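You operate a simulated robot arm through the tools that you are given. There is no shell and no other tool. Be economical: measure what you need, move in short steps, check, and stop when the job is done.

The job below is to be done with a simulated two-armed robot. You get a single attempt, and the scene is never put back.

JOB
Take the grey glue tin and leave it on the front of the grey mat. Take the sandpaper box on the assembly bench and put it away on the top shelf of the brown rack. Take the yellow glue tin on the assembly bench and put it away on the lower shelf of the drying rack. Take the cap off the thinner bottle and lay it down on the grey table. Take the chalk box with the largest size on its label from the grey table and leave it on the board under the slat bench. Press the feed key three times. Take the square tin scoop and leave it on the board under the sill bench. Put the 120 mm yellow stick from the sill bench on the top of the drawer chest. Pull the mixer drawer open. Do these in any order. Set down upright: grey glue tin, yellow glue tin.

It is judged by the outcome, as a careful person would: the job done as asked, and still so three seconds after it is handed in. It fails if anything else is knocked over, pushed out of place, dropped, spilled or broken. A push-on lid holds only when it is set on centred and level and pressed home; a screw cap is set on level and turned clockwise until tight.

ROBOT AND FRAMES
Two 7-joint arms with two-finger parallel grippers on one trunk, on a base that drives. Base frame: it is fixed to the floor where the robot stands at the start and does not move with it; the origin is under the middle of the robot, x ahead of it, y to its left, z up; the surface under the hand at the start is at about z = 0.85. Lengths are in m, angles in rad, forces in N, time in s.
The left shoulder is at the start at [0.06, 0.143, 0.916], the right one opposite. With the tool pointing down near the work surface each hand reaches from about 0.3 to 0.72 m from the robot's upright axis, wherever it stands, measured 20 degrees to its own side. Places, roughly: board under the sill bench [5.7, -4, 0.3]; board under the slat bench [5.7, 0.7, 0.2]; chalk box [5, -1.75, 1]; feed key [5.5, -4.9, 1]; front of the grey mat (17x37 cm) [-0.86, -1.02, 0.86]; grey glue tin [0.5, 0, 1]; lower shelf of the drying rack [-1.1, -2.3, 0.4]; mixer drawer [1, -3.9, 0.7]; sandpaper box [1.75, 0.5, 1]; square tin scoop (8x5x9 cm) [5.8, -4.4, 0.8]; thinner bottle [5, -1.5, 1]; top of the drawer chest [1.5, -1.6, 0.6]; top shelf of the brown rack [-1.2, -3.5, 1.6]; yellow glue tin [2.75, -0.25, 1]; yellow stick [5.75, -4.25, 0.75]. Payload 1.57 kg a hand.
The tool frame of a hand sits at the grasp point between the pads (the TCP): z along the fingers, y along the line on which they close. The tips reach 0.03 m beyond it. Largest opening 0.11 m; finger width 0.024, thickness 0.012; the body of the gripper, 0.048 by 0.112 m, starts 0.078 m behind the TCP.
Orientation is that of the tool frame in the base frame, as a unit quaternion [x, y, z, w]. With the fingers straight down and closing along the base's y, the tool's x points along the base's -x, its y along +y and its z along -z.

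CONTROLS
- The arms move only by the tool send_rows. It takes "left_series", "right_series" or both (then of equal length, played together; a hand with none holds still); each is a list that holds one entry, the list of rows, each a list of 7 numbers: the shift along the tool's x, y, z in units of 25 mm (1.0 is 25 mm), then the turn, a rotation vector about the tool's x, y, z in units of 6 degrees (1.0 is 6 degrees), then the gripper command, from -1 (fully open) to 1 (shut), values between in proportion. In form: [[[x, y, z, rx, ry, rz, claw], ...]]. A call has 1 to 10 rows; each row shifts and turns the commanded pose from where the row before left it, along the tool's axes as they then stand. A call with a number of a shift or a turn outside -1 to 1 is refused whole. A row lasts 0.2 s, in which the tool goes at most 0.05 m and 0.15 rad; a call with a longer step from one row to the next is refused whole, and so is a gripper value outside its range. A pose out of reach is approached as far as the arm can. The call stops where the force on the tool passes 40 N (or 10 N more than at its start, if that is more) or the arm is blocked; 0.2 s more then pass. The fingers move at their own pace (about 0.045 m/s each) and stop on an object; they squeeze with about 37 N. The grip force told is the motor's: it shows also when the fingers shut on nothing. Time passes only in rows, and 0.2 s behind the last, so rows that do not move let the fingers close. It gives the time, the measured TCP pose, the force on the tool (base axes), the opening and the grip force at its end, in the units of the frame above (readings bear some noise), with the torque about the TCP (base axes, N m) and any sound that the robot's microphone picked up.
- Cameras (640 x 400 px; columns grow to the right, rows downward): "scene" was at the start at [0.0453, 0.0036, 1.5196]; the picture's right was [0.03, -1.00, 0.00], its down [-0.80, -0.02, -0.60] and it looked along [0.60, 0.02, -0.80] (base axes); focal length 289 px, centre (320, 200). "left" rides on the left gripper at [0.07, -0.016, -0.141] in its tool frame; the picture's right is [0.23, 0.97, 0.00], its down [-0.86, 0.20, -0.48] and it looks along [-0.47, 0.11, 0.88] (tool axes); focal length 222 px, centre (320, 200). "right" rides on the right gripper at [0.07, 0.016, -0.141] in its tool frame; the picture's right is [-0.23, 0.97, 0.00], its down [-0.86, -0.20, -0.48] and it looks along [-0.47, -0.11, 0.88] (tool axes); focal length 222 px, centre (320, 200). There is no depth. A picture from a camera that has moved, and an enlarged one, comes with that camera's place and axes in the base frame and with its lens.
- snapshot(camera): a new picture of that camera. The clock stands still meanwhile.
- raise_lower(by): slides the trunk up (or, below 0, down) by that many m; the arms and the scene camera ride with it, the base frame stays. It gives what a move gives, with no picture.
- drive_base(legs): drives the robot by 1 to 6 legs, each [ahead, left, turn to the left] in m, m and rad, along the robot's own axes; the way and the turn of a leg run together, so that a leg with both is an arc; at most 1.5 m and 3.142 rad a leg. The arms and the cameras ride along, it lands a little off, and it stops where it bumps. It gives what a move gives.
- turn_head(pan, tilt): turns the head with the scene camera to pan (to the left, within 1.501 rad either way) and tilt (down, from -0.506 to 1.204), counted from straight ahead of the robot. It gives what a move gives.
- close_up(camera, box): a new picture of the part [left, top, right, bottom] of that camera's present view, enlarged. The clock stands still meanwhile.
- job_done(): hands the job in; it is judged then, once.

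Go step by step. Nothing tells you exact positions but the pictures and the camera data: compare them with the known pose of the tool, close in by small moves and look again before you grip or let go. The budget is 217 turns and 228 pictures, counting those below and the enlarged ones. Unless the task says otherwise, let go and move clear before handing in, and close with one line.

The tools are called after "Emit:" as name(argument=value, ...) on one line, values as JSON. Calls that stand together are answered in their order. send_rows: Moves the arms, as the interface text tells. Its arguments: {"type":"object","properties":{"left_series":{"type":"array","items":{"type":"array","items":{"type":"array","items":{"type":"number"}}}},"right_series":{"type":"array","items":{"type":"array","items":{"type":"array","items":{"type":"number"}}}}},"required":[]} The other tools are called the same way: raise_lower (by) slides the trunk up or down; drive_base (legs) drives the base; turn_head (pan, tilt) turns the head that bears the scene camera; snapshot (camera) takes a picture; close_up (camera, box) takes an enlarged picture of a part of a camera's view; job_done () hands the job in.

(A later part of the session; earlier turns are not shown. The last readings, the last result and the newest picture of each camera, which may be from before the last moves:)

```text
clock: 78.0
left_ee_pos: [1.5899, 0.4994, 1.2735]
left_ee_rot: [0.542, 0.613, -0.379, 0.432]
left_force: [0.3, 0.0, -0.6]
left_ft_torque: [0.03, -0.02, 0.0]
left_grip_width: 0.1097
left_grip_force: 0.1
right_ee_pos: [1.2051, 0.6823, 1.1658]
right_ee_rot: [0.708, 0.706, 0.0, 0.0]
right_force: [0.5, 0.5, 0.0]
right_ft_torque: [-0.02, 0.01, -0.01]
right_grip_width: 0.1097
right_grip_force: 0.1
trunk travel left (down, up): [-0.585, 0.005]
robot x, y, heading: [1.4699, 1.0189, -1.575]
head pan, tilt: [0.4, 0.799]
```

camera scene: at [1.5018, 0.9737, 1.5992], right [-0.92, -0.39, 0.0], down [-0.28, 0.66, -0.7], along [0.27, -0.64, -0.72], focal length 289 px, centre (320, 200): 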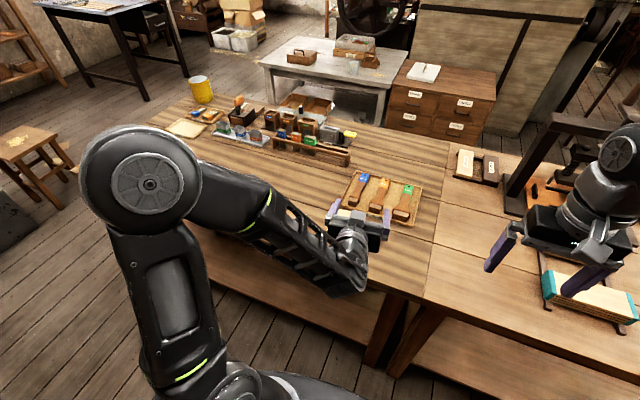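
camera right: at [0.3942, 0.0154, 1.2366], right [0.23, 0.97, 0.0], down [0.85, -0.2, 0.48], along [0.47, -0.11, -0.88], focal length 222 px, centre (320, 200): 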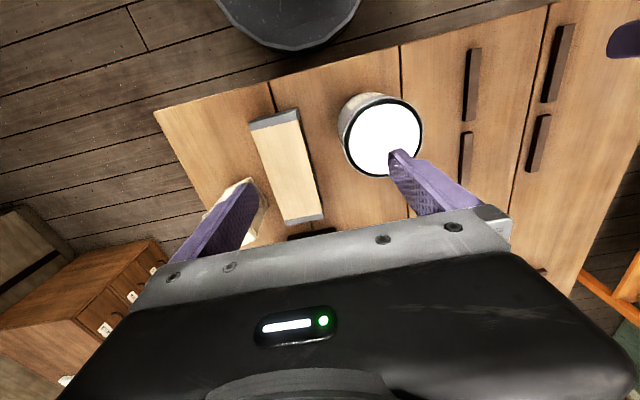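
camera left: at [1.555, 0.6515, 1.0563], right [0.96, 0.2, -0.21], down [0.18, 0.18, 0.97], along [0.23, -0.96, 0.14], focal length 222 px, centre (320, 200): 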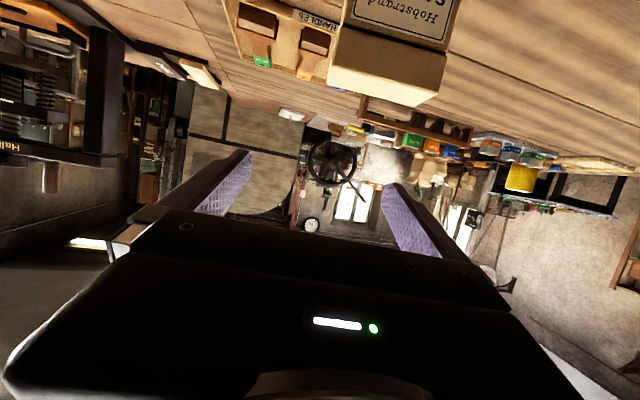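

Emit:
send_rows(left_series=[[[0.5, 0.53, -0.61, 0, 0, 0, -1], [0.5, 0.53, -0.61, 0, 0, 0, -1], [0.5, 0.53, -0.61, 0, 0, 0, -1]]])

Emit:
raise_lower(by=-0.25)

Emit:
snapshot(camera="left")

Emit:
snapshot(camera="scene")

```text
clock: 78.8
left_ee_pos: [1.624, 0.5618, 1.2539]
left_ee_rot: [0.541, 0.613, -0.38, 0.432]
left_force: [-0.2, -0.2, -0.4]
left_ft_torque: [0.01, 0.01, -0.02]
left_grip_width: 0.11
left_grip_force: 0.0
right_ee_pos: [1.206, 0.6818, 1.1668]
right_ee_rot: [0.708, 0.706, 0.0, 0.0]
right_force: [0.5, -0.6, -0.9]
right_ft_torque: [-0.06, -0.02, -0.01]
right_grip_width: 0.1097
right_grip_force: 0.0
trunk travel left (down, up): [-0.585, 0.005]
robot x, y, heading: [1.4713, 1.0194, -1.576]
head pan, tilt: [0.4, 0.799]
```

```text
clock: 81.4
left_ee_pos: [1.6233, 0.5607, 1.0031]
left_ee_rot: [0.542, 0.614, -0.379, 0.432]
left_force: [0.7, -0.2, 0.2]
left_ft_torque: [0.0, -0.01, -0.01]
left_grip_width: 0.1098
left_grip_force: 0.1
right_ee_pos: [1.2062, 0.6813, 0.9158]
right_ee_rot: [0.708, 0.706, 0.001, 0.0]
right_force: [-0.5, -0.3, 0.6]
right_ft_torque: [-0.01, 0.05, 0.01]
right_grip_width: 0.1102
right_grip_force: 0.0
trunk travel left (down, up): [-0.335, 0.255]
robot x, y, heading: [1.4711, 1.018, -1.575]
head pan, tilt: [0.4, 0.799]
```

```text
203 pictures are left
camera left: at [1.5875, 0.7128, 0.9871], right [0.96, 0.2, -0.21], down [0.18, 0.18, 0.97], along [0.23, -0.96, 0.14], focal length 222 px, centre (320, 200)
```

left: 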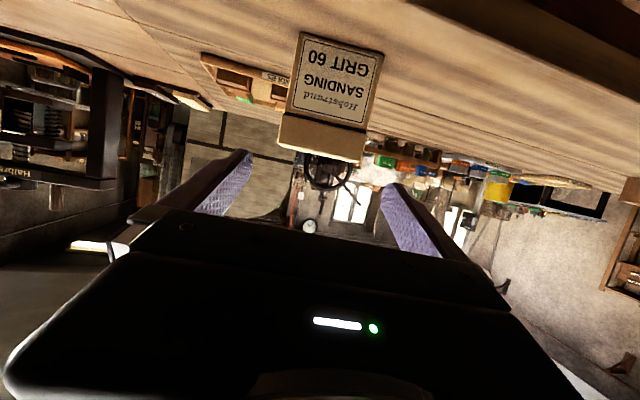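

```text
202 pictures are left
camera scene: at [1.5018, 0.9746, 1.3492], right [-0.92, -0.39, 0.0], down [-0.28, 0.66, -0.7], along [0.27, -0.64, -0.72], focal length 289 px, centre (320, 200)
```

scene: 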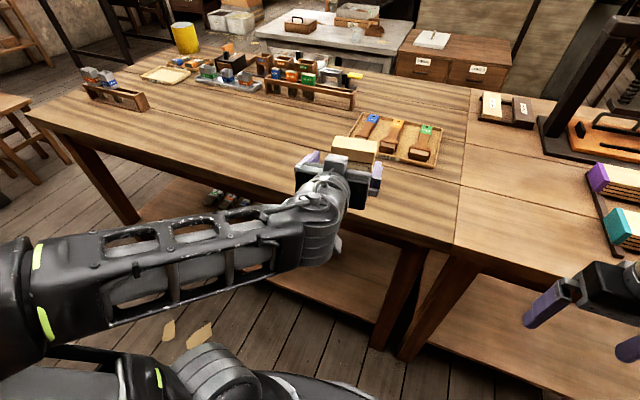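

The box lines up with the hand (width ≈9.4 cm, yaw ≈8°). I'll lower the trunk 0.1 m and slide the open fingers round it.

Emit:
raise_lower(by=-0.1)

Emit:
send_rows(left_series=[[[-0.32, 0, 0.88, 0, 0, 0, -1], [-0.32, 0, 0.88, 0, 0, 0, -1]]])

Emit:
snapshot(camera="left")

```text
clock: 82.7
left_ee_pos: [1.6232, 0.5601, 0.9035]
left_ee_rot: [0.542, 0.614, -0.378, 0.431]
left_force: [0.2, -0.1, 0.7]
left_ft_torque: [-0.05, 0.0, 0.05]
left_grip_width: 0.11
left_grip_force: 0.0
right_ee_pos: [1.207, 0.6833, 0.817]
right_ee_rot: [0.709, 0.705, 0.0, -0.001]
right_force: [0.4, 0.1, -0.1]
right_ft_torque: [-0.04, 0.0, -0.01]
right_grip_width: 0.1102
right_grip_force: 0.0
trunk travel left (down, up): [-0.235, 0.355]
robot x, y, heading: [1.4709, 1.0178, -1.575]
head pan, tilt: [0.4, 0.799]
```

```text
clock: 83.3
left_ee_pos: [1.6288, 0.5148, 0.9039]
left_ee_rot: [0.542, 0.614, -0.379, 0.431]
left_force: [-0.5, -0.1, -0.3]
left_ft_torque: [0.05, 0.0, 0.0]
left_grip_width: 0.1099
left_grip_force: 0.2
right_ee_pos: [1.2058, 0.6823, 0.8161]
right_ee_rot: [0.708, 0.706, 0.001, 0.0]
right_force: [0.4, 0.5, 0.5]
right_ft_torque: [-0.03, -0.01, -0.01]
right_grip_width: 0.11
right_grip_force: 0.0
trunk travel left (down, up): [-0.235, 0.355]
robot x, y, heading: [1.4714, 1.0198, -1.575]
head pan, tilt: [0.4, 0.799]
```

```text
201 pictures are left
camera left: at [1.5939, 0.6663, 0.8872], right [0.96, 0.2, -0.21], down [0.18, 0.18, 0.97], along [0.23, -0.96, 0.14], focal length 222 px, centre (320, 200)
```

left: 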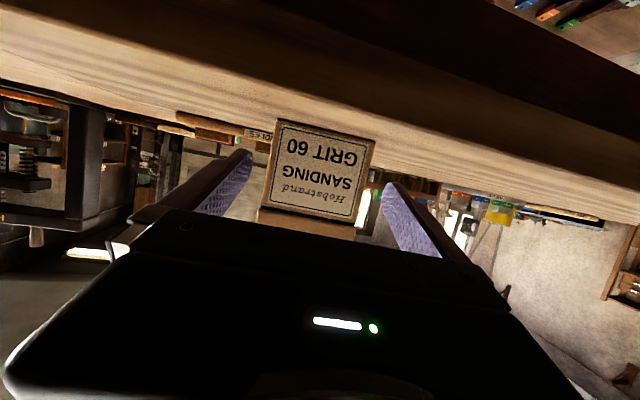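

Centred. Sliding in the last 7 cm and closing.

Emit:
send_rows(left_series=[[[-0.32, 0, 0.88, 0, 0, 0, -1], [-0.32, 0, 0.88, 0, 0, 0, -1], [-0.3, 0, 0.83, 0, 0, 0, -1], [0, 0, 0, 0, 0, 0, 1], [0, 0, 0, 0, 0, 0, 1], [0, 0, 0, 0, 0, 0, 1]]])

Emit:
close_up(camera="scene", box=[240, 100, 440, 225])

```text
clock: 84.7
left_ee_pos: [1.6376, 0.446, 0.9043]
left_ee_rot: [0.543, 0.614, -0.379, 0.43]
left_force: [-0.7, 0.4, -0.1]
left_ft_torque: [-0.03, 0.04, -0.03]
left_grip_width: 0.0997
left_grip_force: 34.9
right_ee_pos: [1.2061, 0.6819, 0.8151]
right_ee_rot: [0.708, 0.706, 0.0, 0.0]
right_force: [0.4, 0.0, -0.4]
right_ft_torque: [0.0, 0.0, 0.02]
right_grip_width: 0.1099
right_grip_force: 0.1
trunk travel left (down, up): [-0.235, 0.355]
robot x, y, heading: [1.4696, 1.0175, -1.574]
head pan, tilt: [0.4, 0.799]
```

```text
3.20 times, centred on (340, 162) of scene
camera zoom: at [1.5019, 0.9744, 1.2492], right [-0.92, -0.39, 0.0], down [-0.28, 0.66, -0.7], along [0.27, -0.64, -0.72], focal length 924 px, centre (256, 320)
```

zoom: 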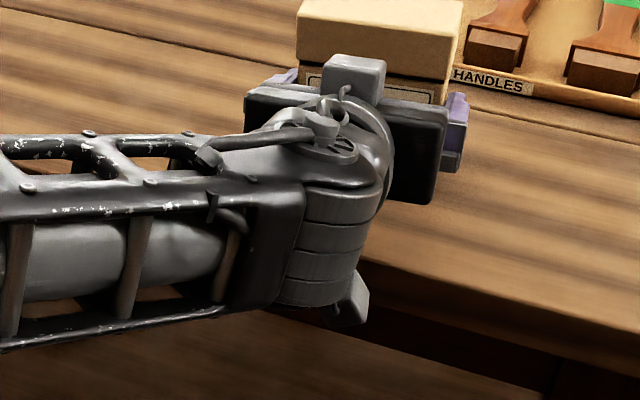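

Gripped. I'll lift with the trunk and check that the box comes along.

Emit:
raise_lower(by=0.3)

Emit:
snapshot(camera="scene")

Emit:
snapshot(camera="left")

```text
clock: 87.7
left_ee_pos: [1.6387, 0.4456, 1.2045]
left_ee_rot: [0.542, 0.614, -0.379, 0.431]
left_force: [0.4, -0.3, -2.4]
left_ft_torque: [-0.02, 0.0, 0.0]
left_grip_width: 0.0996
left_grip_force: 37.1
right_ee_pos: [1.2061, 0.6821, 1.1151]
right_ee_rot: [0.708, 0.706, 0.0, 0.0]
right_force: [0.5, 0.1, -0.7]
right_ft_torque: [-0.01, 0.01, -0.01]
right_grip_width: 0.11
right_grip_force: 0.0
trunk travel left (down, up): [-0.535, 0.055]
robot x, y, heading: [1.4668, 1.0162, -1.57]
head pan, tilt: [0.4, 0.799]
```

```text
199 pictures are left
camera scene: at [1.5019, 0.9742, 1.5491], right [-0.92, -0.39, 0.0], down [-0.28, 0.66, -0.7], along [0.27, -0.64, -0.72], focal length 289 px, centre (320, 200)
```

scene: 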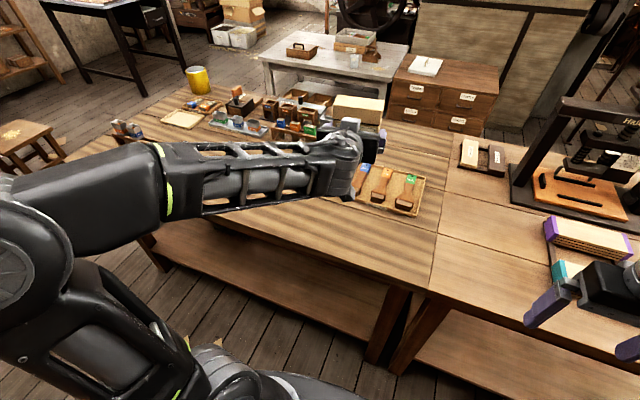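

```text
198 pictures are left
camera left: at [1.6023, 0.598, 1.1872], right [0.96, 0.2, -0.21], down [0.18, 0.18, 0.97], along [0.23, -0.96, 0.14], focal length 222 px, centre (320, 200)
```

left: 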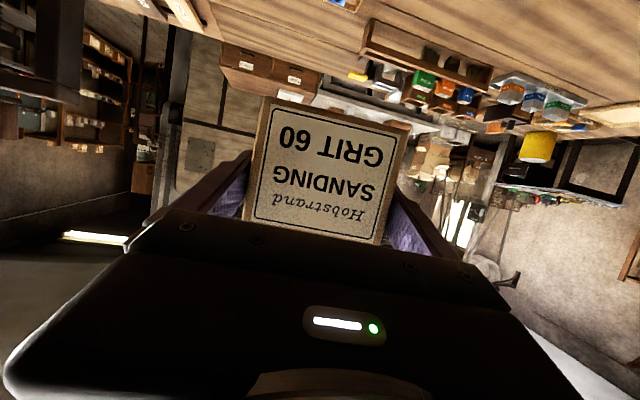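

Box is held. The yellow tin stands near (2.67, -0.15), best reached from the bench's east end. I'll check the room there.

Emit:
turn_head(pan=1.3, tilt=0.6)

Emit:
snapshot(camera="scene")

```text
clock: 88.9
left_ee_pos: [1.6375, 0.4453, 1.2043]
left_ee_rot: [0.542, 0.614, -0.378, 0.431]
left_force: [-0.3, -0.5, -2.1]
left_ft_torque: [0.01, 0.01, -0.02]
left_grip_width: 0.0998
left_grip_force: 37.1
right_ee_pos: [1.206, 0.6818, 1.1168]
right_ee_rot: [0.709, 0.705, 0.0, 0.0]
right_force: [0.1, -0.1, 0.1]
right_ft_torque: [0.02, 0.0, -0.01]
right_grip_width: 0.1099
right_grip_force: 0.1
trunk travel left (down, up): [-0.535, 0.055]
robot x, y, heading: [1.4684, 1.0205, -1.575]
head pan, tilt: [1.3, 0.6]
```

```text
197 pictures are left
camera scene: at [1.5559, 1.0247, 1.566], right [-0.27, -0.96, 0.0], down [-0.54, 0.15, -0.82], along [0.79, -0.22, -0.57], focal length 289 px, centre (320, 200)
```

scene: 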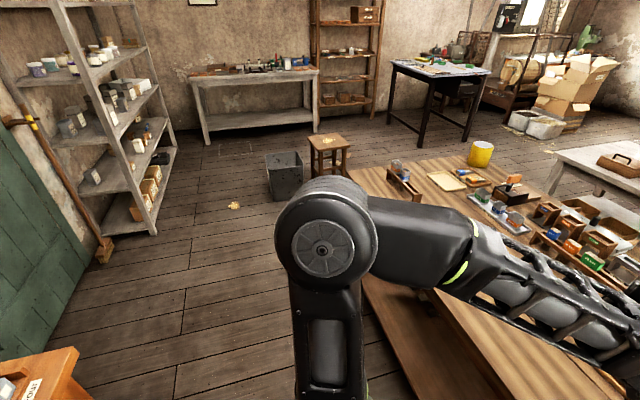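

The stool and bin are at x≥3.65, so the gap past the bench's east end is wide enough. Driving round in stages.

Emit:
drive_base(legs=[[0, 1.0, 0], [0, 0.76, 0], [0.7, 0, 0], [0.65, 0, 0], [0, 0, -1.57]])

Emit:
turn_head(pan=0, tilt=0.7)

Emit:
snapshot(camera="scene")

```text
clock: 108.3
left_ee_pos: [2.6662, -0.5044, 1.2035]
left_ee_rot: [0.817, 0.055, -0.572, 0.041]
left_force: [-0.6, 0.4, -2.0]
left_ft_torque: [0.01, -0.03, -0.02]
left_grip_width: 0.0996
left_grip_force: 36.8
right_ee_pos: [2.8979, -0.0713, 1.1168]
right_ee_rot: [1.0, 0.002, 0.0, 0.001]
right_force: [0.3, 0.7, 1.0]
right_ft_torque: [-0.05, 0.01, -0.01]
right_grip_width: 0.1101
right_grip_force: 0.0
trunk travel left (down, up): [-0.535, 0.055]
robot x, y, heading: [3.2376, -0.3356, -3.136]
head pan, tilt: [1.3, 0.6]
```

```text
clock: 109.8
left_ee_pos: [2.6669, -0.505, 1.2047]
left_ee_rot: [0.818, 0.055, -0.572, 0.04]
left_force: [0.5, -0.2, -2.8]
left_ft_torque: [-0.01, -0.04, 0.01]
left_grip_width: 0.0997
left_grip_force: 37.2
right_ee_pos: [2.8984, -0.0725, 1.1164]
right_ee_rot: [1.0, 0.002, 0.0, 0.0]
right_force: [-0.2, 0.6, -0.1]
right_ft_torque: [0.03, -0.01, -0.01]
right_grip_width: 0.1101
right_grip_force: 0.0
trunk travel left (down, up): [-0.535, 0.055]
robot x, y, heading: [3.2375, -0.3294, -3.141]
head pan, tilt: [0.0, 0.7]
```

```text
196 pictures are left
camera scene: at [3.1831, -0.3309, 1.5574], right [0.0, 1.0, 0.0], down [0.64, 0.0, -0.76], along [-0.76, 0.0, -0.64], focal length 289 px, centre (320, 200)
```

scene: 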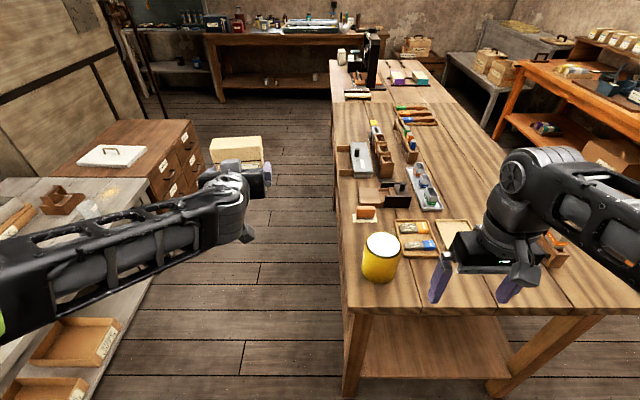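

The tin is at about (2.661, -0.162), top at z≈0.958, and the south passage looks about 0.9 m wide. I'll extend the right hand and pitch it for a near-horizontal grasp, as needed for a low shelf.

Emit:
send_rows(right_series=[[[-1, 0.4, 0, 0, 0, 0, -1], [-1, 0.4, 0, 0, 0, 0, -1], [-1, 0.4, 0, 0, 0, 0, -1], [-1, 0.4, 0, 0, 0, 0, -1], [-1, 0.4, 0, 0, 0, 0, -1], [-0.8, 0.4, 0, 0, 0, 0, -1], [-0.8, 0.4, 0, 0, 0, 0, -1], [-0.8, 0.4, 0, 0, 0, 0, -1]]])

Emit:
send_rows(right_series=[[[0, 0, 0, 0, -1, 0, -1], [0, 0, 0, 0, -1, 0, -1], [0, 0, 0, 0, -1, 0, -1], [0, 0, 0, 0, -1, 0, -1], [0, 0, 0, 0, -1, 0, -1], [0, 0, 0, 0, -1, 0, -1], [0, 0, 0, 0, -1, 0, -1], [0, 0, 0, 0, -1, 0, -1], [0, 0, 0, 0, -1, 0, -1], [0, 0, 0, 0, -1, 0, -1]]])

```text
clock: 111.6
left_ee_pos: [2.6669, -0.5026, 1.2037]
left_ee_rot: [0.817, 0.054, -0.572, 0.04]
left_force: [0.6, -0.3, -1.9]
left_ft_torque: [0.01, 0.0, 0.06]
left_grip_width: 0.0999
left_grip_force: 36.7
right_ee_pos: [2.7353, -0.1416, 1.115]
right_ee_rot: [1.0, 0.002, 0.0, 0.0]
right_force: [0.0, 0.9, -0.9]
right_ft_torque: [-0.02, -0.03, -0.01]
right_grip_width: 0.1097
right_grip_force: 0.1
right hand out of reach, approached as far as the arm can: row 8
trunk travel left (down, up): [-0.535, 0.055]
robot x, y, heading: [3.2379, -0.3315, -3.143]
head pan, tilt: [0.0, 0.7]
```

```text
clock: 113.8
left_ee_pos: [2.6667, -0.5054, 1.2043]
left_ee_rot: [0.817, 0.055, -0.572, 0.04]
left_force: [0.4, -0.3, -1.4]
left_ft_torque: [0.02, -0.03, -0.02]
left_grip_width: 0.0996
left_grip_force: 36.6
right_ee_pos: [2.7355, -0.1429, 1.1154]
right_ee_rot: [0.867, 0.003, -0.499, 0.001]
right_force: [0.8, 0.5, 0.7]
right_ft_torque: [0.0, 0.03, 0.02]
right_grip_width: 0.11
right_grip_force: 0.0
trunk travel left (down, up): [-0.535, 0.055]
robot x, y, heading: [3.2384, -0.3329, -3.139]
head pan, tilt: [0.0, 0.7]
```

Emit:
send_rows(right_series=[[[0, 0, 0, 0, -1, 0, -1], [0, 0, 0, 0, -1, 0, -1], [-0.85, 0.25, -0.84, 0, 0, 0, -1], [-0.85, 0.25, -0.84, 0, 0, 0, -1], [-0.85, 0.25, -0.84, 0, 0, 0, -1]]])

Emit:
snapshot(camera="right")

Emit:
snapshot(camera="scene")

```text
clock: 115.0
left_ee_pos: [2.6663, -0.5045, 1.2034]
left_ee_rot: [0.817, 0.055, -0.573, 0.04]
left_force: [-0.5, -0.1, -1.6]
left_ft_torque: [0.0, 0.01, -0.03]
left_grip_width: 0.0996
left_grip_force: 36.5
right_ee_pos: [2.7569, -0.1607, 1.2039]
right_ee_rot: [0.809, 0.001, -0.588, 0.0]
right_force: [0.6, -0.1, -0.3]
right_ft_torque: [0.0, -0.02, -0.02]
right_grip_width: 0.1103
right_grip_force: 0.0
right hand out of reach, approached as far as the arm can: row 2
trunk travel left (down, up): [-0.535, 0.055]
robot x, y, heading: [3.2374, -0.3333, -3.14]
head pan, tilt: [0.0, 0.7]
```

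```text
195 pictures are left
camera right: at [2.9122, -0.1759, 1.1816], right [-0.07, -0.97, 0.22], down [0.19, 0.2, 0.96], along [-0.98, 0.1, 0.17], focal length 222 px, centre (320, 200)
```

right: 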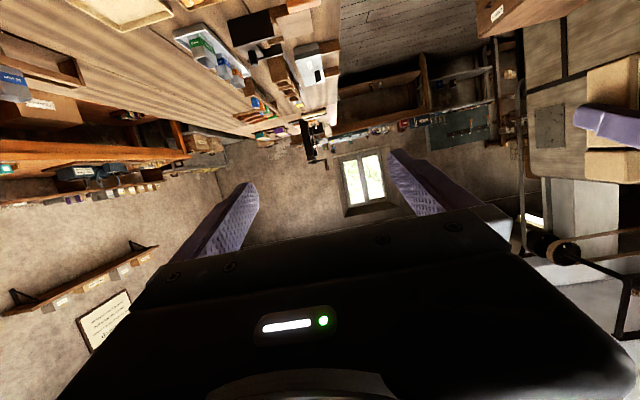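

```text
194 pictures are left
camera scene: at [3.184, -0.3308, 1.5574], right [0.0, 1.0, 0.0], down [0.64, 0.0, -0.77], along [-0.77, 0.0, -0.64], focal length 289 px, centre (320, 200)
```

scene: 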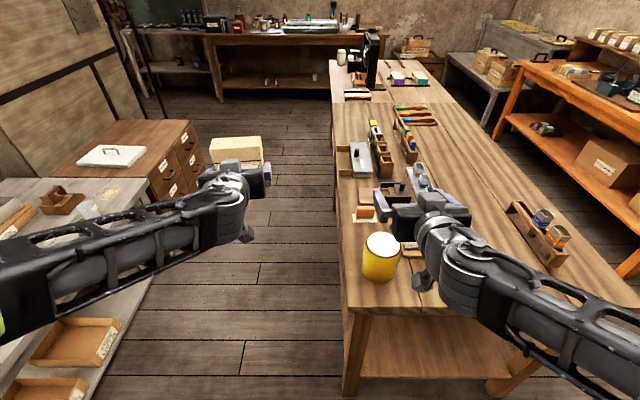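

Emit:
send_rows(right_series=[[[0.12, 0, -0.38, 0, 0, 0, -1], [0.12, 0, -0.38, 0, 0, 0, -1]]])

Emit:
raise_lower(by=-0.2)

Emit:
snapshot(camera="right")

Emit:
snapshot(camera="scene")

```text
clock: 115.6
left_ee_pos: [2.6666, -0.504, 1.2044]
left_ee_rot: [0.818, 0.055, -0.572, 0.041]
left_force: [0.2, -1.1, -1.7]
left_ft_torque: [0.0, -0.04, -0.04]
left_grip_width: 0.0997
left_grip_force: 37.0
right_ee_pos: [2.7778, -0.1609, 1.2047]
right_ee_rot: [0.809, 0.002, -0.588, 0.001]
right_force: [-0.5, 0.1, -0.2]
right_ft_torque: [0.0, -0.02, -0.02]
right_grip_width: 0.11
right_grip_force: 0.0
trunk travel left (down, up): [-0.535, 0.055]
robot x, y, heading: [3.24, -0.334, -3.139]
head pan, tilt: [0.0, 0.7]
```

```text
clock: 117.7
left_ee_pos: [2.6671, -0.5045, 1.0038]
left_ee_rot: [0.818, 0.054, -0.571, 0.039]
left_force: [0.1, 0.5, -1.0]
left_ft_torque: [-0.02, -0.03, 0.0]
left_grip_width: 0.0997
left_grip_force: 36.8
right_ee_pos: [2.7776, -0.1611, 1.0045]
right_ee_rot: [0.809, 0.002, -0.587, 0.001]
right_force: [0.1, -0.1, 0.0]
right_ft_torque: [0.02, -0.02, 0.01]
right_grip_width: 0.11
right_grip_force: 0.0
trunk travel left (down, up): [-0.335, 0.255]
robot x, y, heading: [3.2371, -0.3316, -3.141]
head pan, tilt: [0.0, 0.7]
```

```text
193 pictures are left
camera right: at [2.9324, -0.1757, 0.9818], right [-0.07, -0.97, 0.22], down [0.19, 0.2, 0.96], along [-0.98, 0.1, 0.17], focal length 222 px, centre (320, 200)
```

right: 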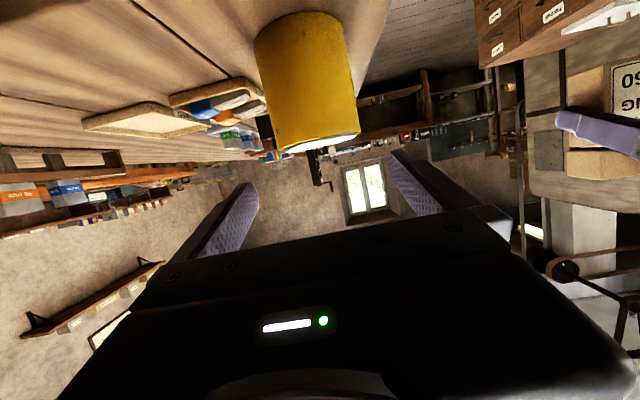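

```text
192 pictures are left
camera scene: at [3.1832, -0.3308, 1.3575], right [0.0, 1.0, 0.0], down [0.64, 0.0, -0.76], along [-0.76, 0.0, -0.64], focal length 289 px, centre (320, 200)
```

scene: 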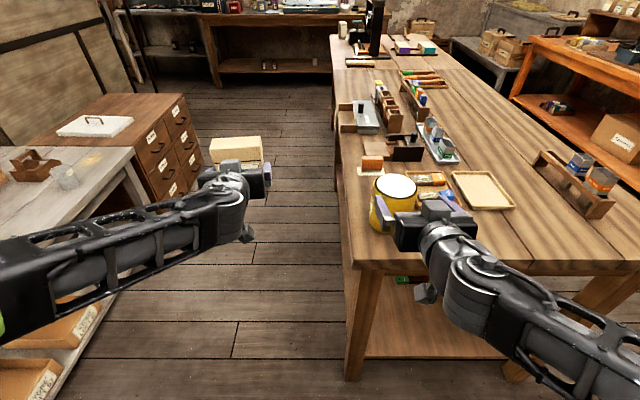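

Tin centred at about (2.66, -0.166). I'll lower the trunk, slide in and close.

Emit:
raise_lower(by=-0.093)

Emit:
send_rows(right_series=[[[-0.29, 0.12, 0.9, 0, 0, 0, -1], [-0.29, 0.08, 0.9, 0, 0, 0, -1]]])

Emit:
snapshot(camera="right")

```text
clock: 119.0
left_ee_pos: [2.6665, -0.5051, 0.9105]
left_ee_rot: [0.817, 0.054, -0.572, 0.04]
left_force: [0.2, 1.0, -2.0]
left_ft_torque: [0.0, -0.02, 0.0]
left_grip_width: 0.0996
left_grip_force: 36.6
right_ee_pos: [2.7771, -0.1612, 0.9105]
right_ee_rot: [0.809, 0.002, -0.588, 0.002]
right_force: [-0.2, 0.6, 0.0]
right_ft_torque: [0.0, -0.03, 0.0]
right_grip_width: 0.1103
right_grip_force: 0.0
trunk travel left (down, up): [-0.242, 0.348]
robot x, y, heading: [3.2373, -0.3344, -3.138]
head pan, tilt: [0.0, 0.7]
```

```text
clock: 119.6
left_ee_pos: [2.6662, -0.5045, 0.9105]
left_ee_rot: [0.817, 0.055, -0.573, 0.04]
left_force: [0.4, 0.4, -2.5]
left_ft_torque: [0.03, -0.04, 0.0]
left_grip_width: 0.1
left_grip_force: 37.4
right_ee_pos: [2.7294, -0.1658, 0.9121]
right_ee_rot: [0.809, 0.001, -0.588, 0.001]
right_force: [0.7, 0.7, -0.3]
right_ft_torque: [0.01, 0.02, -0.03]
right_grip_width: 0.11
right_grip_force: 0.0
trunk travel left (down, up): [-0.242, 0.348]
robot x, y, heading: [3.2374, -0.332, -3.14]
head pan, tilt: [0.0, 0.7]
```

```text
191 pictures are left
camera right: at [2.8847, -0.1816, 0.8886], right [-0.07, -0.97, 0.22], down [0.19, 0.2, 0.96], along [-0.98, 0.1, 0.17], focal length 222 px, centre (320, 200)
```

right: 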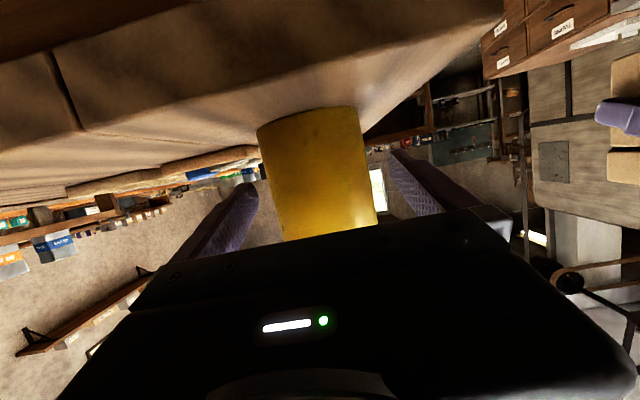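

Emit:
send_rows(right_series=[[[-0.3, -0.05, 0.92, 0, 0, 0, -1], [-0.3, 0, 0.92, 0, 0, 0, -1], [-0.3, 0, 0.92, 0, 0, 0, -1], [0, 0, 0, 0, 0, 0, 1], [0, 0, 0, 0, 0, 0, 1], [0, 0, 0, 0, 0, 0, 1]]])

Emit:
snapshot(camera="scene")

```text
clock: 121.0
left_ee_pos: [2.6668, -0.5043, 0.9106]
left_ee_rot: [0.817, 0.054, -0.572, 0.04]
left_force: [0.2, 0.5, -1.9]
left_ft_torque: [-0.01, -0.02, 0.06]
left_grip_width: 0.0996
left_grip_force: 36.9
right_ee_pos: [2.6567, -0.1654, 0.9106]
right_ee_rot: [0.809, 0.001, -0.588, 0.001]
right_force: [-1.2, 3.6, 0.5]
right_ft_torque: [-0.15, 0.04, 0.01]
right_grip_width: 0.0992
right_grip_force: 34.4
trunk travel left (down, up): [-0.242, 0.348]
robot x, y, heading: [3.2362, -0.3347, -3.137]
head pan, tilt: [0.0, 0.7]
```

```text
190 pictures are left
camera scene: at [3.183, -0.3304, 1.2644], right [0.0, 1.0, 0.0], down [0.64, 0.0, -0.76], along [-0.76, 0.0, -0.64], focal length 289 px, centre (320, 200)
```

scene: 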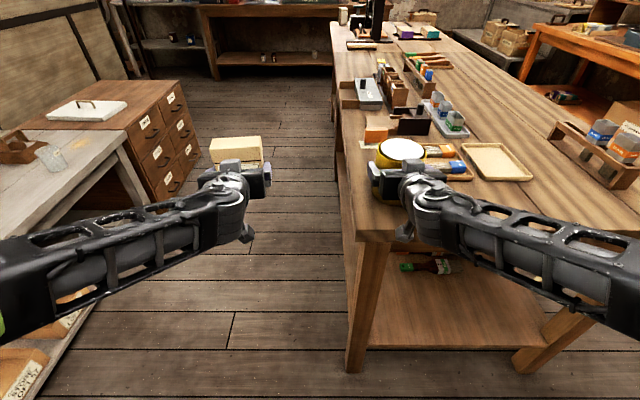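

Tin gripped. Lifting with the trunk and looking at elbow heights before driving west along the passage.

Emit:
raise_lower(by=0.34)

Emit:
drive_base(legs=[[0, 0.37, 0]])

Emit:
turn_head(pan=0, tilt=0.55)

Emit:
snapshot(camera="scene")

```text
clock: 124.3
left_ee_pos: [2.666, -0.5052, 1.2508]
left_ee_rot: [0.817, 0.054, -0.572, 0.04]
left_force: [0.8, 0.2, -2.4]
left_ft_torque: [0.04, -0.01, 0.02]
left_grip_width: 0.1
left_grip_force: 36.7
right_ee_pos: [2.6565, -0.1654, 1.2499]
right_ee_rot: [0.809, 0.001, -0.588, 0.0]
right_force: [0.3, -0.2, -7.7]
right_ft_torque: [0.02, 0.03, 0.0]
right_grip_width: 0.0991
right_grip_force: 36.8
trunk travel left (down, up): [-0.582, 0.008]
robot x, y, heading: [3.2396, -0.3369, -3.136]
head pan, tilt: [0.0, 0.7]
```

```text
clock: 126.7
left_ee_pos: [2.667, -0.8754, 1.2497]
left_ee_rot: [0.817, 0.053, -0.573, 0.039]
left_force: [-0.4, -0.6, -1.0]
left_ft_torque: [0.0, -0.02, -0.04]
left_grip_width: 0.0994
left_grip_force: 36.9
right_ee_pos: [2.6575, -0.5354, 1.2513]
right_ee_rot: [0.809, 0.002, -0.588, 0.001]
right_force: [-0.5, -0.4, -7.6]
right_ft_torque: [0.03, -0.01, -0.02]
right_grip_width: 0.099
right_grip_force: 37.6
trunk travel left (down, up): [-0.582, 0.008]
robot x, y, heading: [3.2401, -0.7015, -3.144]
head pan, tilt: [0.0, 0.7]
```

```text
clock: 127.4
left_ee_pos: [2.6673, -0.8735, 1.25]
left_ee_rot: [0.818, 0.053, -0.572, 0.039]
left_force: [0.3, -0.3, -2.0]
left_ft_torque: [0.0, -0.05, 0.0]
left_grip_width: 0.0997
left_grip_force: 36.7
right_ee_pos: [2.6571, -0.5353, 1.2506]
right_ee_rot: [0.809, 0.002, -0.588, 0.002]
right_force: [1.1, -0.1, -7.8]
right_ft_torque: [0.0, -0.03, -0.02]
right_grip_width: 0.0988
right_grip_force: 36.8
trunk travel left (down, up): [-0.582, 0.008]
robot x, y, heading: [3.2376, -0.6984, -3.136]
head pan, tilt: [0.0, 0.55]
```

```text
189 pictures are left
camera scene: at [3.1789, -0.7002, 1.6174], right [0.0, 1.0, 0.0], down [0.52, 0.0, -0.85], along [-0.85, 0.0, -0.52], focal length 289 px, centre (320, 200)
```

scene: 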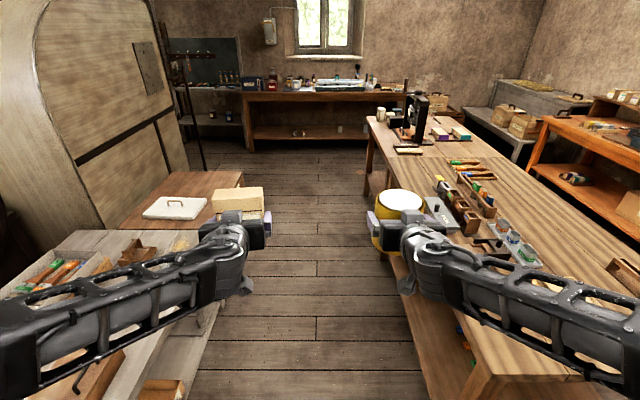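

Emit:
turn_head(pan=0.8, tilt=1.0)

Emit:
snapshot(camera="scene")

Emit:
turn_head(pan=-0.8, tilt=1.0)

Emit:
snapshot(camera="scene")

```text
clock: 128.5
left_ee_pos: [2.6671, -0.8747, 1.2496]
left_ee_rot: [0.818, 0.054, -0.572, 0.039]
left_force: [-0.7, 0.7, -1.6]
left_ft_torque: [0.01, -0.04, 0.0]
left_grip_width: 0.0994
left_grip_force: 37.2
right_ee_pos: [2.6569, -0.5355, 1.2511]
right_ee_rot: [0.81, 0.002, -0.587, 0.002]
right_force: [-0.6, 0.7, -8.2]
right_ft_torque: [0.03, 0.04, 0.0]
right_grip_width: 0.0993
right_grip_force: 36.9
trunk travel left (down, up): [-0.582, 0.008]
robot x, y, heading: [3.2382, -0.7018, -3.132]
head pan, tilt: [0.799, 1.0]
```

```text
188 pictures are left
camera scene: at [3.2203, -0.7502, 1.581], right [-0.72, 0.7, 0.0], down [0.59, 0.6, -0.54], along [-0.38, -0.39, -0.84], focal length 289 px, centre (320, 200)
```

scene: 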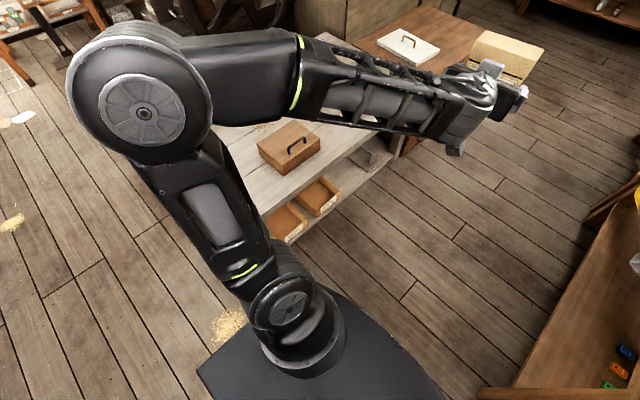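

```text
clock: 130.2
left_ee_pos: [2.6666, -0.8753, 1.2508]
left_ee_rot: [0.817, 0.054, -0.573, 0.04]
left_force: [-0.2, 0.4, -2.2]
left_ft_torque: [0.01, -0.04, 0.02]
left_grip_width: 0.0999
left_grip_force: 37.2
right_ee_pos: [2.6582, -0.5352, 1.25]
right_ee_rot: [0.81, 0.002, -0.587, 0.002]
right_force: [-0.2, 1.0, -8.3]
right_ft_torque: [0.0, 0.02, 0.0]
right_grip_width: 0.0992
right_grip_force: 37.1
trunk travel left (down, up): [-0.582, 0.008]
robot x, y, heading: [3.2372, -0.7018, -3.141]
head pan, tilt: [-0.799, 1.0]
```

```text
187 pictures are left
camera scene: at [3.2199, -0.6504, 1.581], right [0.71, 0.7, 0.0], down [0.59, -0.6, -0.54], along [-0.38, 0.39, -0.84], focal length 289 px, centre (320, 200)
```

scene: 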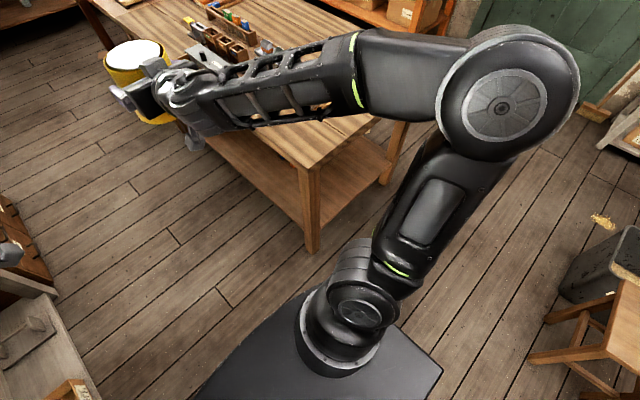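

Elbows ride well above the tables, so I'll drive west along the passage, then turn to face south.

Emit:
drive_base(legs=[[1.5, 0.04, 0], [1.5, 0, 0], [0.1, 0, 0], [0, 0, 1.57]])

Emit:
turn_head(pan=-0.3, tilt=0.35)

Emit:
snapshot(camera="scene")

```text
refused: leg 1 is longer than a leg can be; nothing moved
```

```text
clock: 131.2
left_ee_pos: [2.6675, -0.8745, 1.2502]
left_ee_rot: [0.817, 0.054, -0.572, 0.04]
left_force: [0.2, 0.4, -2.2]
left_ft_torque: [0.01, -0.01, -0.02]
left_grip_width: 0.0996
left_grip_force: 37.0
right_ee_pos: [2.6591, -0.5361, 1.2506]
right_ee_rot: [0.81, 0.001, -0.587, 0.001]
right_force: [-0.5, -0.4, -8.2]
right_ft_torque: [0.0, 0.01, -0.01]
right_grip_width: 0.099
right_grip_force: 36.8
trunk travel left (down, up): [-0.582, 0.008]
robot x, y, heading: [3.2337, -0.7025, -3.141]
head pan, tilt: [-0.3, 0.351]
```

```text
186 pictures are left
camera scene: at [3.1796, -0.6728, 1.6357], right [0.29, 0.96, 0.0], down [0.33, -0.1, -0.94], along [-0.9, 0.27, -0.35], focal length 289 px, centre (320, 200)
```

scene: 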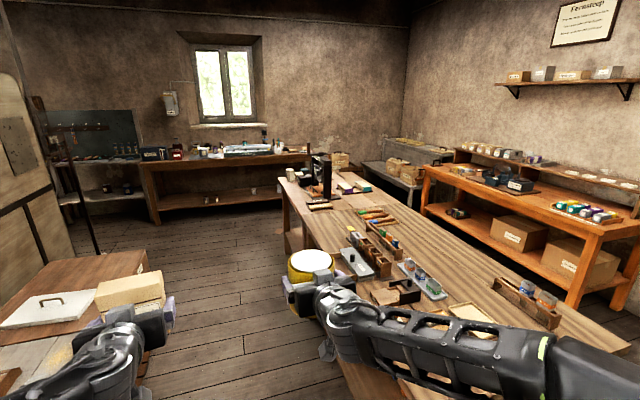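

Emit:
drive_base(legs=[[1.4, 0.04, 0], [1.4, 0, 0], [0.35, 0, 0], [0, 0, 1.57]])

Emit:
snapshot(camera="scene")

```text
clock: 150.5
left_ee_pos: [0.2484, -1.3065, 1.2505]
left_ee_rot: [0.544, 0.613, -0.379, 0.43]
left_force: [-0.4, -0.4, -2.0]
left_ft_torque: [0.0, -0.02, 0.01]
left_grip_width: 0.0998
left_grip_force: 37.0
right_ee_pos: [-0.0917, -1.3106, 1.2507]
right_ee_rot: [0.575, 0.57, -0.416, 0.413]
right_force: [0.2, 0.5, -8.0]
right_ft_torque: [0.01, 0.01, 0.0]
right_grip_width: 0.099
right_grip_force: 37.4
trunk travel left (down, up): [-0.582, 0.008]
robot x, y, heading: [0.0847, -0.7354, -1.581]
head pan, tilt: [-0.3, 0.351]
```

```text
185 pictures are left
camera scene: at [0.056, -0.7915, 1.6358], right [-0.95, 0.31, 0.0], down [0.1, 0.33, -0.94], along [-0.29, -0.89, -0.34], focal length 289 px, centre (320, 200)
```

scene: 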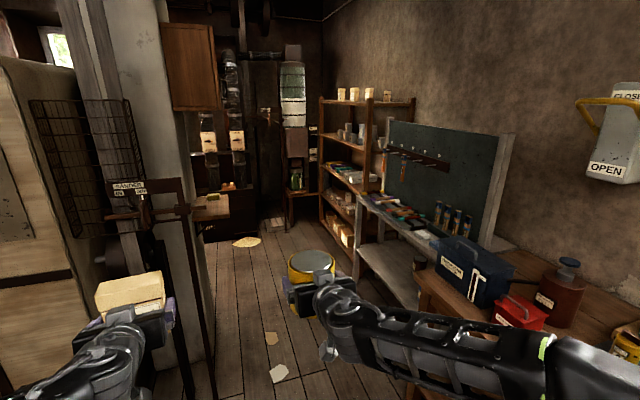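

Emit:
close_up(camera="scene", box=[290, 70, 530, 320])

Emit:
close_up(camera="scene", box=[300, 80, 460, 180])

```text
1.60 times, centred on (410, 195) of scene
camera zoom: at [0.056, -0.7915, 1.6358], right [-0.95, 0.31, 0.0], down [0.1, 0.33, -0.94], along [-0.29, -0.89, -0.34], focal length 462 px, centre (176, 208)
```

zoom: 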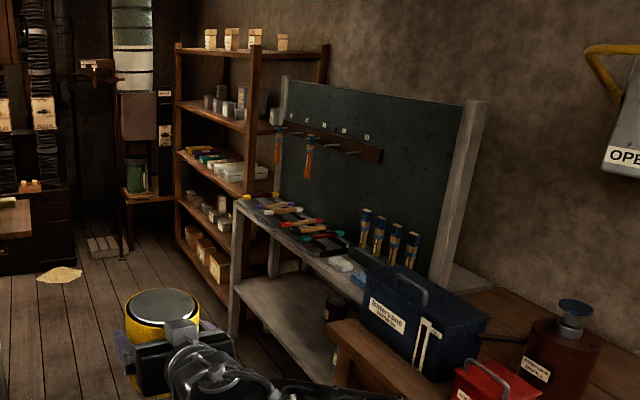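

```text
4.00 times, centred on (380, 130) of scene
camera zoom: at [0.056, -0.7915, 1.6358], right [-0.95, 0.31, 0.0], down [0.1, 0.33, -0.94], along [-0.29, -0.89, -0.34], focal length 1155 px, centre (80, 480)
```

zoom: 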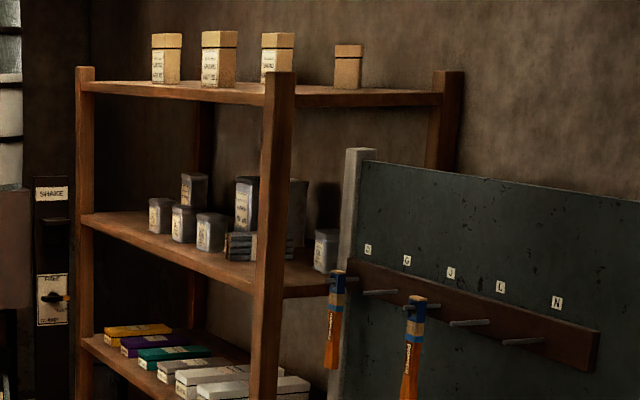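

The drying rack is the grey one (lower shelf z≈0.38, front x≈-0.96) and the brown rack lies beyond it, with similar boxes on its top shelf at z≈1.565. I'll drive to the front of the drying rack and look.

Emit:
drive_base(legs=[[0, -0.35, 0], [0.85, 0, 0], [0.8, 0, 0], [0, 0, -1.56]])

Emit:
turn_head(pan=0, tilt=0.7)

Emit:
snapshot(camera="scene")

```text
clock: 164.5
left_ee_pos: [-0.8393, -2.5461, 1.2511]
left_ee_rot: [0.817, 0.063, -0.572, 0.045]
left_force: [-0.9, 0.3, -2.6]
left_ft_torque: [-0.01, 0.0, 0.01]
left_grip_width: 0.0999
left_grip_force: 37.0
right_ee_pos: [-0.8563, -2.2059, 1.25]
right_ee_rot: [0.809, 0.011, -0.588, 0.009]
right_force: [-0.2, 0.8, -8.6]
right_ft_torque: [0.0, 0.0, -0.04]
right_grip_width: 0.0993
right_grip_force: 37.2
trunk travel left (down, up): [-0.582, 0.008]
robot x, y, heading: [-0.2696, -2.3633, -3.111]
head pan, tilt: [-0.3, 0.351]
```

```text
clock: 165.3
left_ee_pos: [-0.8387, -2.5455, 1.251]
left_ee_rot: [0.817, 0.063, -0.572, 0.046]
left_force: [-0.1, -0.7, -1.2]
left_ft_torque: [-0.01, -0.04, 0.0]
left_grip_width: 0.0996
left_grip_force: 37.3
right_ee_pos: [-0.8559, -2.2066, 1.2492]
right_ee_rot: [0.81, 0.011, -0.587, 0.009]
right_force: [0.0, -0.3, -8.4]
right_ft_torque: [0.02, 0.02, -0.05]
right_grip_width: 0.099
right_grip_force: 37.3
trunk travel left (down, up): [-0.582, 0.008]
robot x, y, heading: [-0.272, -2.3609, -3.114]
head pan, tilt: [0.0, 0.7]
```

```text
182 pictures are left
camera scene: at [-0.3269, -2.3598, 1.6044], right [-0.03, 1.0, 0.0], down [0.64, 0.02, -0.77], along [-0.76, -0.02, -0.64], focal length 289 px, centre (320, 200)
```

scene: 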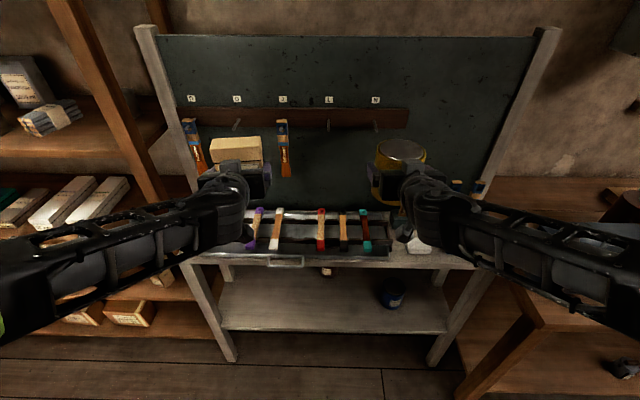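

The lower shelf (front x≈-0.90, y -2.8…-1.84) has free space around y≈-2.42. I'll shift to line up the right hand and lower the trunk with both hands in the aisle.

Emit:
drive_base(legs=[[-0.05, 0.21, -0.027]])

Emit:
raise_lower(by=-0.3)

Emit:
snapshot(camera="scene")

```text
clock: 167.0
left_ee_pos: [-0.7911, -2.7413, 1.2502]
left_ee_rot: [0.818, 0.052, -0.572, 0.037]
left_force: [-0.3, -0.2, -2.4]
left_ft_torque: [-0.01, -0.04, -0.03]
left_grip_width: 0.0994
left_grip_force: 37.1
right_ee_pos: [-0.7982, -2.4016, 1.2509]
right_ee_rot: [0.81, 0.0, -0.586, -0.001]
right_force: [-0.6, -0.5, -7.7]
right_ft_torque: [0.04, 0.02, -0.01]
right_grip_width: 0.099
right_grip_force: 37.2
trunk travel left (down, up): [-0.582, 0.008]
robot x, y, heading: [-0.2234, -2.5649, 3.141]
head pan, tilt: [0.0, 0.7]
```

```text
clock: 170.0
left_ee_pos: [-0.7923, -2.7396, 0.9506]
left_ee_rot: [0.817, 0.053, -0.572, 0.039]
left_force: [0.4, -0.6, -1.4]
left_ft_torque: [0.02, -0.01, 0.0]
left_grip_width: 0.0998
left_grip_force: 37.1
right_ee_pos: [-0.7992, -2.4015, 0.9496]
right_ee_rot: [0.809, 0.0, -0.587, 0.0]
right_force: [0.2, -1.0, -7.1]
right_ft_torque: [0.02, 0.02, -0.01]
right_grip_width: 0.099
right_grip_force: 36.9
trunk travel left (down, up): [-0.282, 0.308]
robot x, y, heading: [-0.2191, -2.5721, 3.142]
head pan, tilt: [0.0, 0.7]
```

```text
181 pictures are left
camera scene: at [-0.2744, -2.5681, 1.3044], right [0.0, 1.0, 0.0], down [0.64, 0.0, -0.76], along [-0.76, 0.0, -0.64], focal length 289 px, centre (320, 200)
```

scene: 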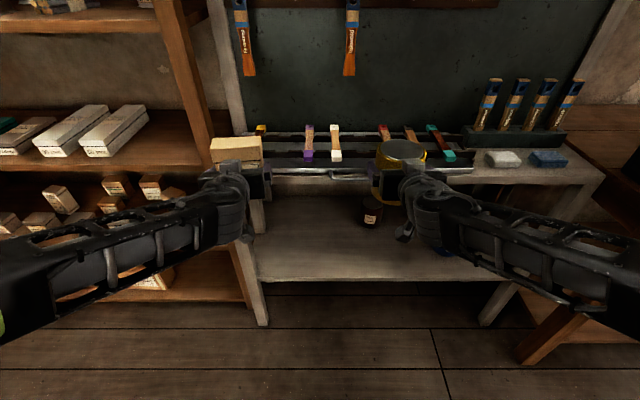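

Emit:
raise_lower(by=-0.275)

Emit:
send_rows(right_series=[[[0.76, 0.24, 0.25, 0, 0, 0, 1], [0.76, 0.24, 0.25, 0, 0, 0, 1], [0.76, 0.24, 0.25, 0, 0, 0, 1], [0.76, 0.24, 0.25, 0, 0, 0, 1], [0.76, 0.24, 0.25, 0, 0, 0, 1]]])

Emit:
snapshot(camera="scene")

```text
clock: 172.8
left_ee_pos: [-0.7912, -2.739, 0.6753]
left_ee_rot: [0.818, 0.053, -0.572, 0.039]
left_force: [-0.7, 0.4, -1.6]
left_ft_torque: [-0.01, -0.02, 0.02]
left_grip_width: 0.0995
left_grip_force: 37.1
right_ee_pos: [-0.7992, -2.4001, 0.6751]
right_ee_rot: [0.809, -0.001, -0.588, 0.0]
right_force: [0.9, -0.3, -7.9]
right_ft_torque: [-0.04, 0.0, 0.03]
right_grip_width: 0.0987
right_grip_force: 37.6
trunk travel left (down, up): [-0.007, 0.583]
robot x, y, heading: [-0.2204, -2.5712, 3.14]
head pan, tilt: [0.0, 0.7]
```

```text
clock: 173.9
left_ee_pos: [-0.7914, -2.7391, 0.6754]
left_ee_rot: [0.818, 0.052, -0.572, 0.038]
left_force: [-1.0, -0.3, -1.9]
left_ft_torque: [0.01, -0.01, 0.0]
left_grip_width: 0.0996
left_grip_force: 36.5
right_ee_pos: [-0.7998, -2.4302, 0.5747]
right_ee_rot: [0.81, 0.0, -0.586, 0.0]
right_force: [-0.3, 0.2, -7.5]
right_ft_torque: [0.03, 0.03, 0.01]
right_grip_width: 0.099
right_grip_force: 37.2
trunk travel left (down, up): [-0.007, 0.583]
robot x, y, heading: [-0.2236, -2.5693, 3.139]
head pan, tilt: [0.0, 0.7]
```

```text
180 pictures are left
camera scene: at [-0.2742, -2.5681, 1.0294], right [0.0, 1.0, 0.0], down [0.64, 0.0, -0.76], along [-0.76, 0.0, -0.64], focal length 289 px, centre (320, 200)
```

scene: 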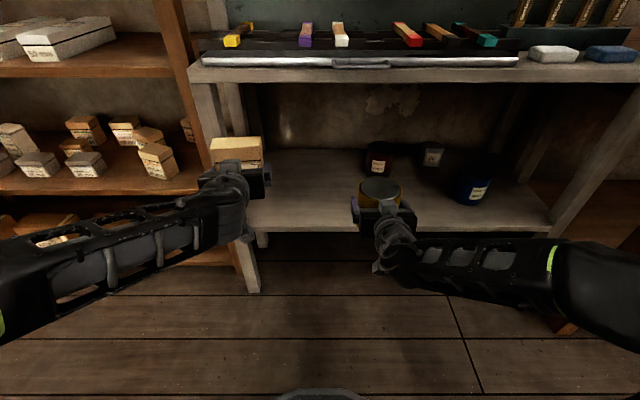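

Emit:
send_rows(right_series=[[[0.76, 0.2, 0.25, 0, 0, 0, 1], [0.76, 0.2, 0.25, 0, 0, 0, 1], [0.76, 0.2, 0.25, 0, 0, 0, 1], [0.76, 0.2, 0.25, 0, 0, 0, 1], [-0.29, 0, 0.89, 0, 0, 0, 1], [-0.29, 0, 0.89, 0, 0, 0, 1], [-0.29, 0, 0.89, 0, 0, 0, 1], [-0.29, 0, 0.89, 0, 0, 0, 1]]])

Emit:
snapshot(camera="scene")

Emit:
snapshot(camera="right")

```text
clock: 175.8
left_ee_pos: [-0.7918, -2.7404, 0.6752]
left_ee_rot: [0.817, 0.053, -0.573, 0.039]
left_force: [0.0, 0.2, -1.1]
left_ft_torque: [0.02, -0.02, 0.01]
left_grip_width: 0.0996
left_grip_force: 37.3
right_ee_pos: [-0.893, -2.451, 0.4945]
right_ee_rot: [0.81, 0.001, -0.587, 0.001]
right_force: [-0.2, 0.0, -7.9]
right_ft_torque: [-0.04, -0.02, 0.0]
right_grip_width: 0.099
right_grip_force: 37.1
trunk travel left (down, up): [-0.007, 0.583]
robot x, y, heading: [-0.218, -2.5711, 3.143]
head pan, tilt: [0.0, 0.7]
```

```text
179 pictures are left
camera scene: at [-0.2743, -2.5682, 1.0294], right [0.0, 1.0, 0.0], down [0.64, 0.0, -0.76], along [-0.76, 0.0, -0.64], focal length 289 px, centre (320, 200)
```

scene: 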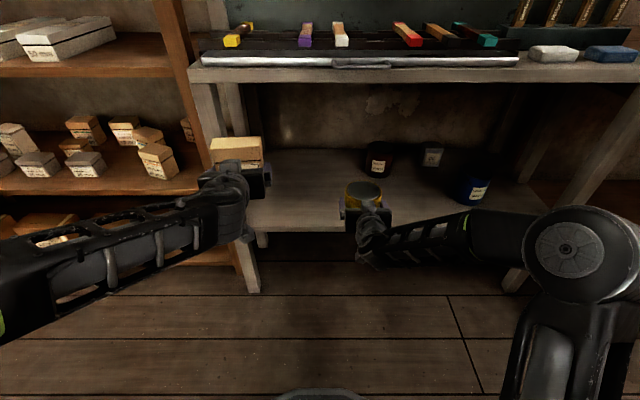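

```text
178 pictures are left
camera right: at [-0.7379, -2.4661, 0.4726], right [-0.07, -0.97, 0.22], down [0.19, 0.2, 0.96], along [-0.98, 0.11, 0.17], focal length 222 px, centre (320, 200)
```

right: 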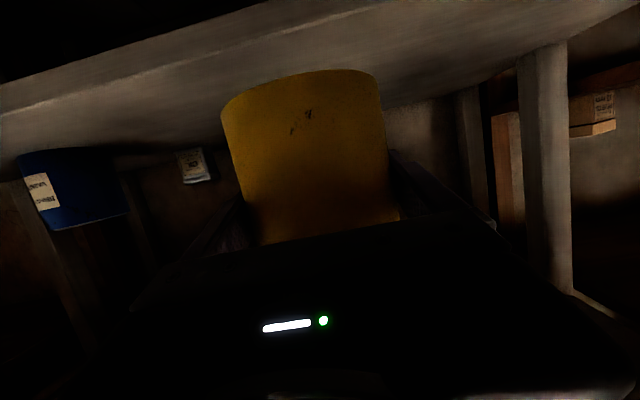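

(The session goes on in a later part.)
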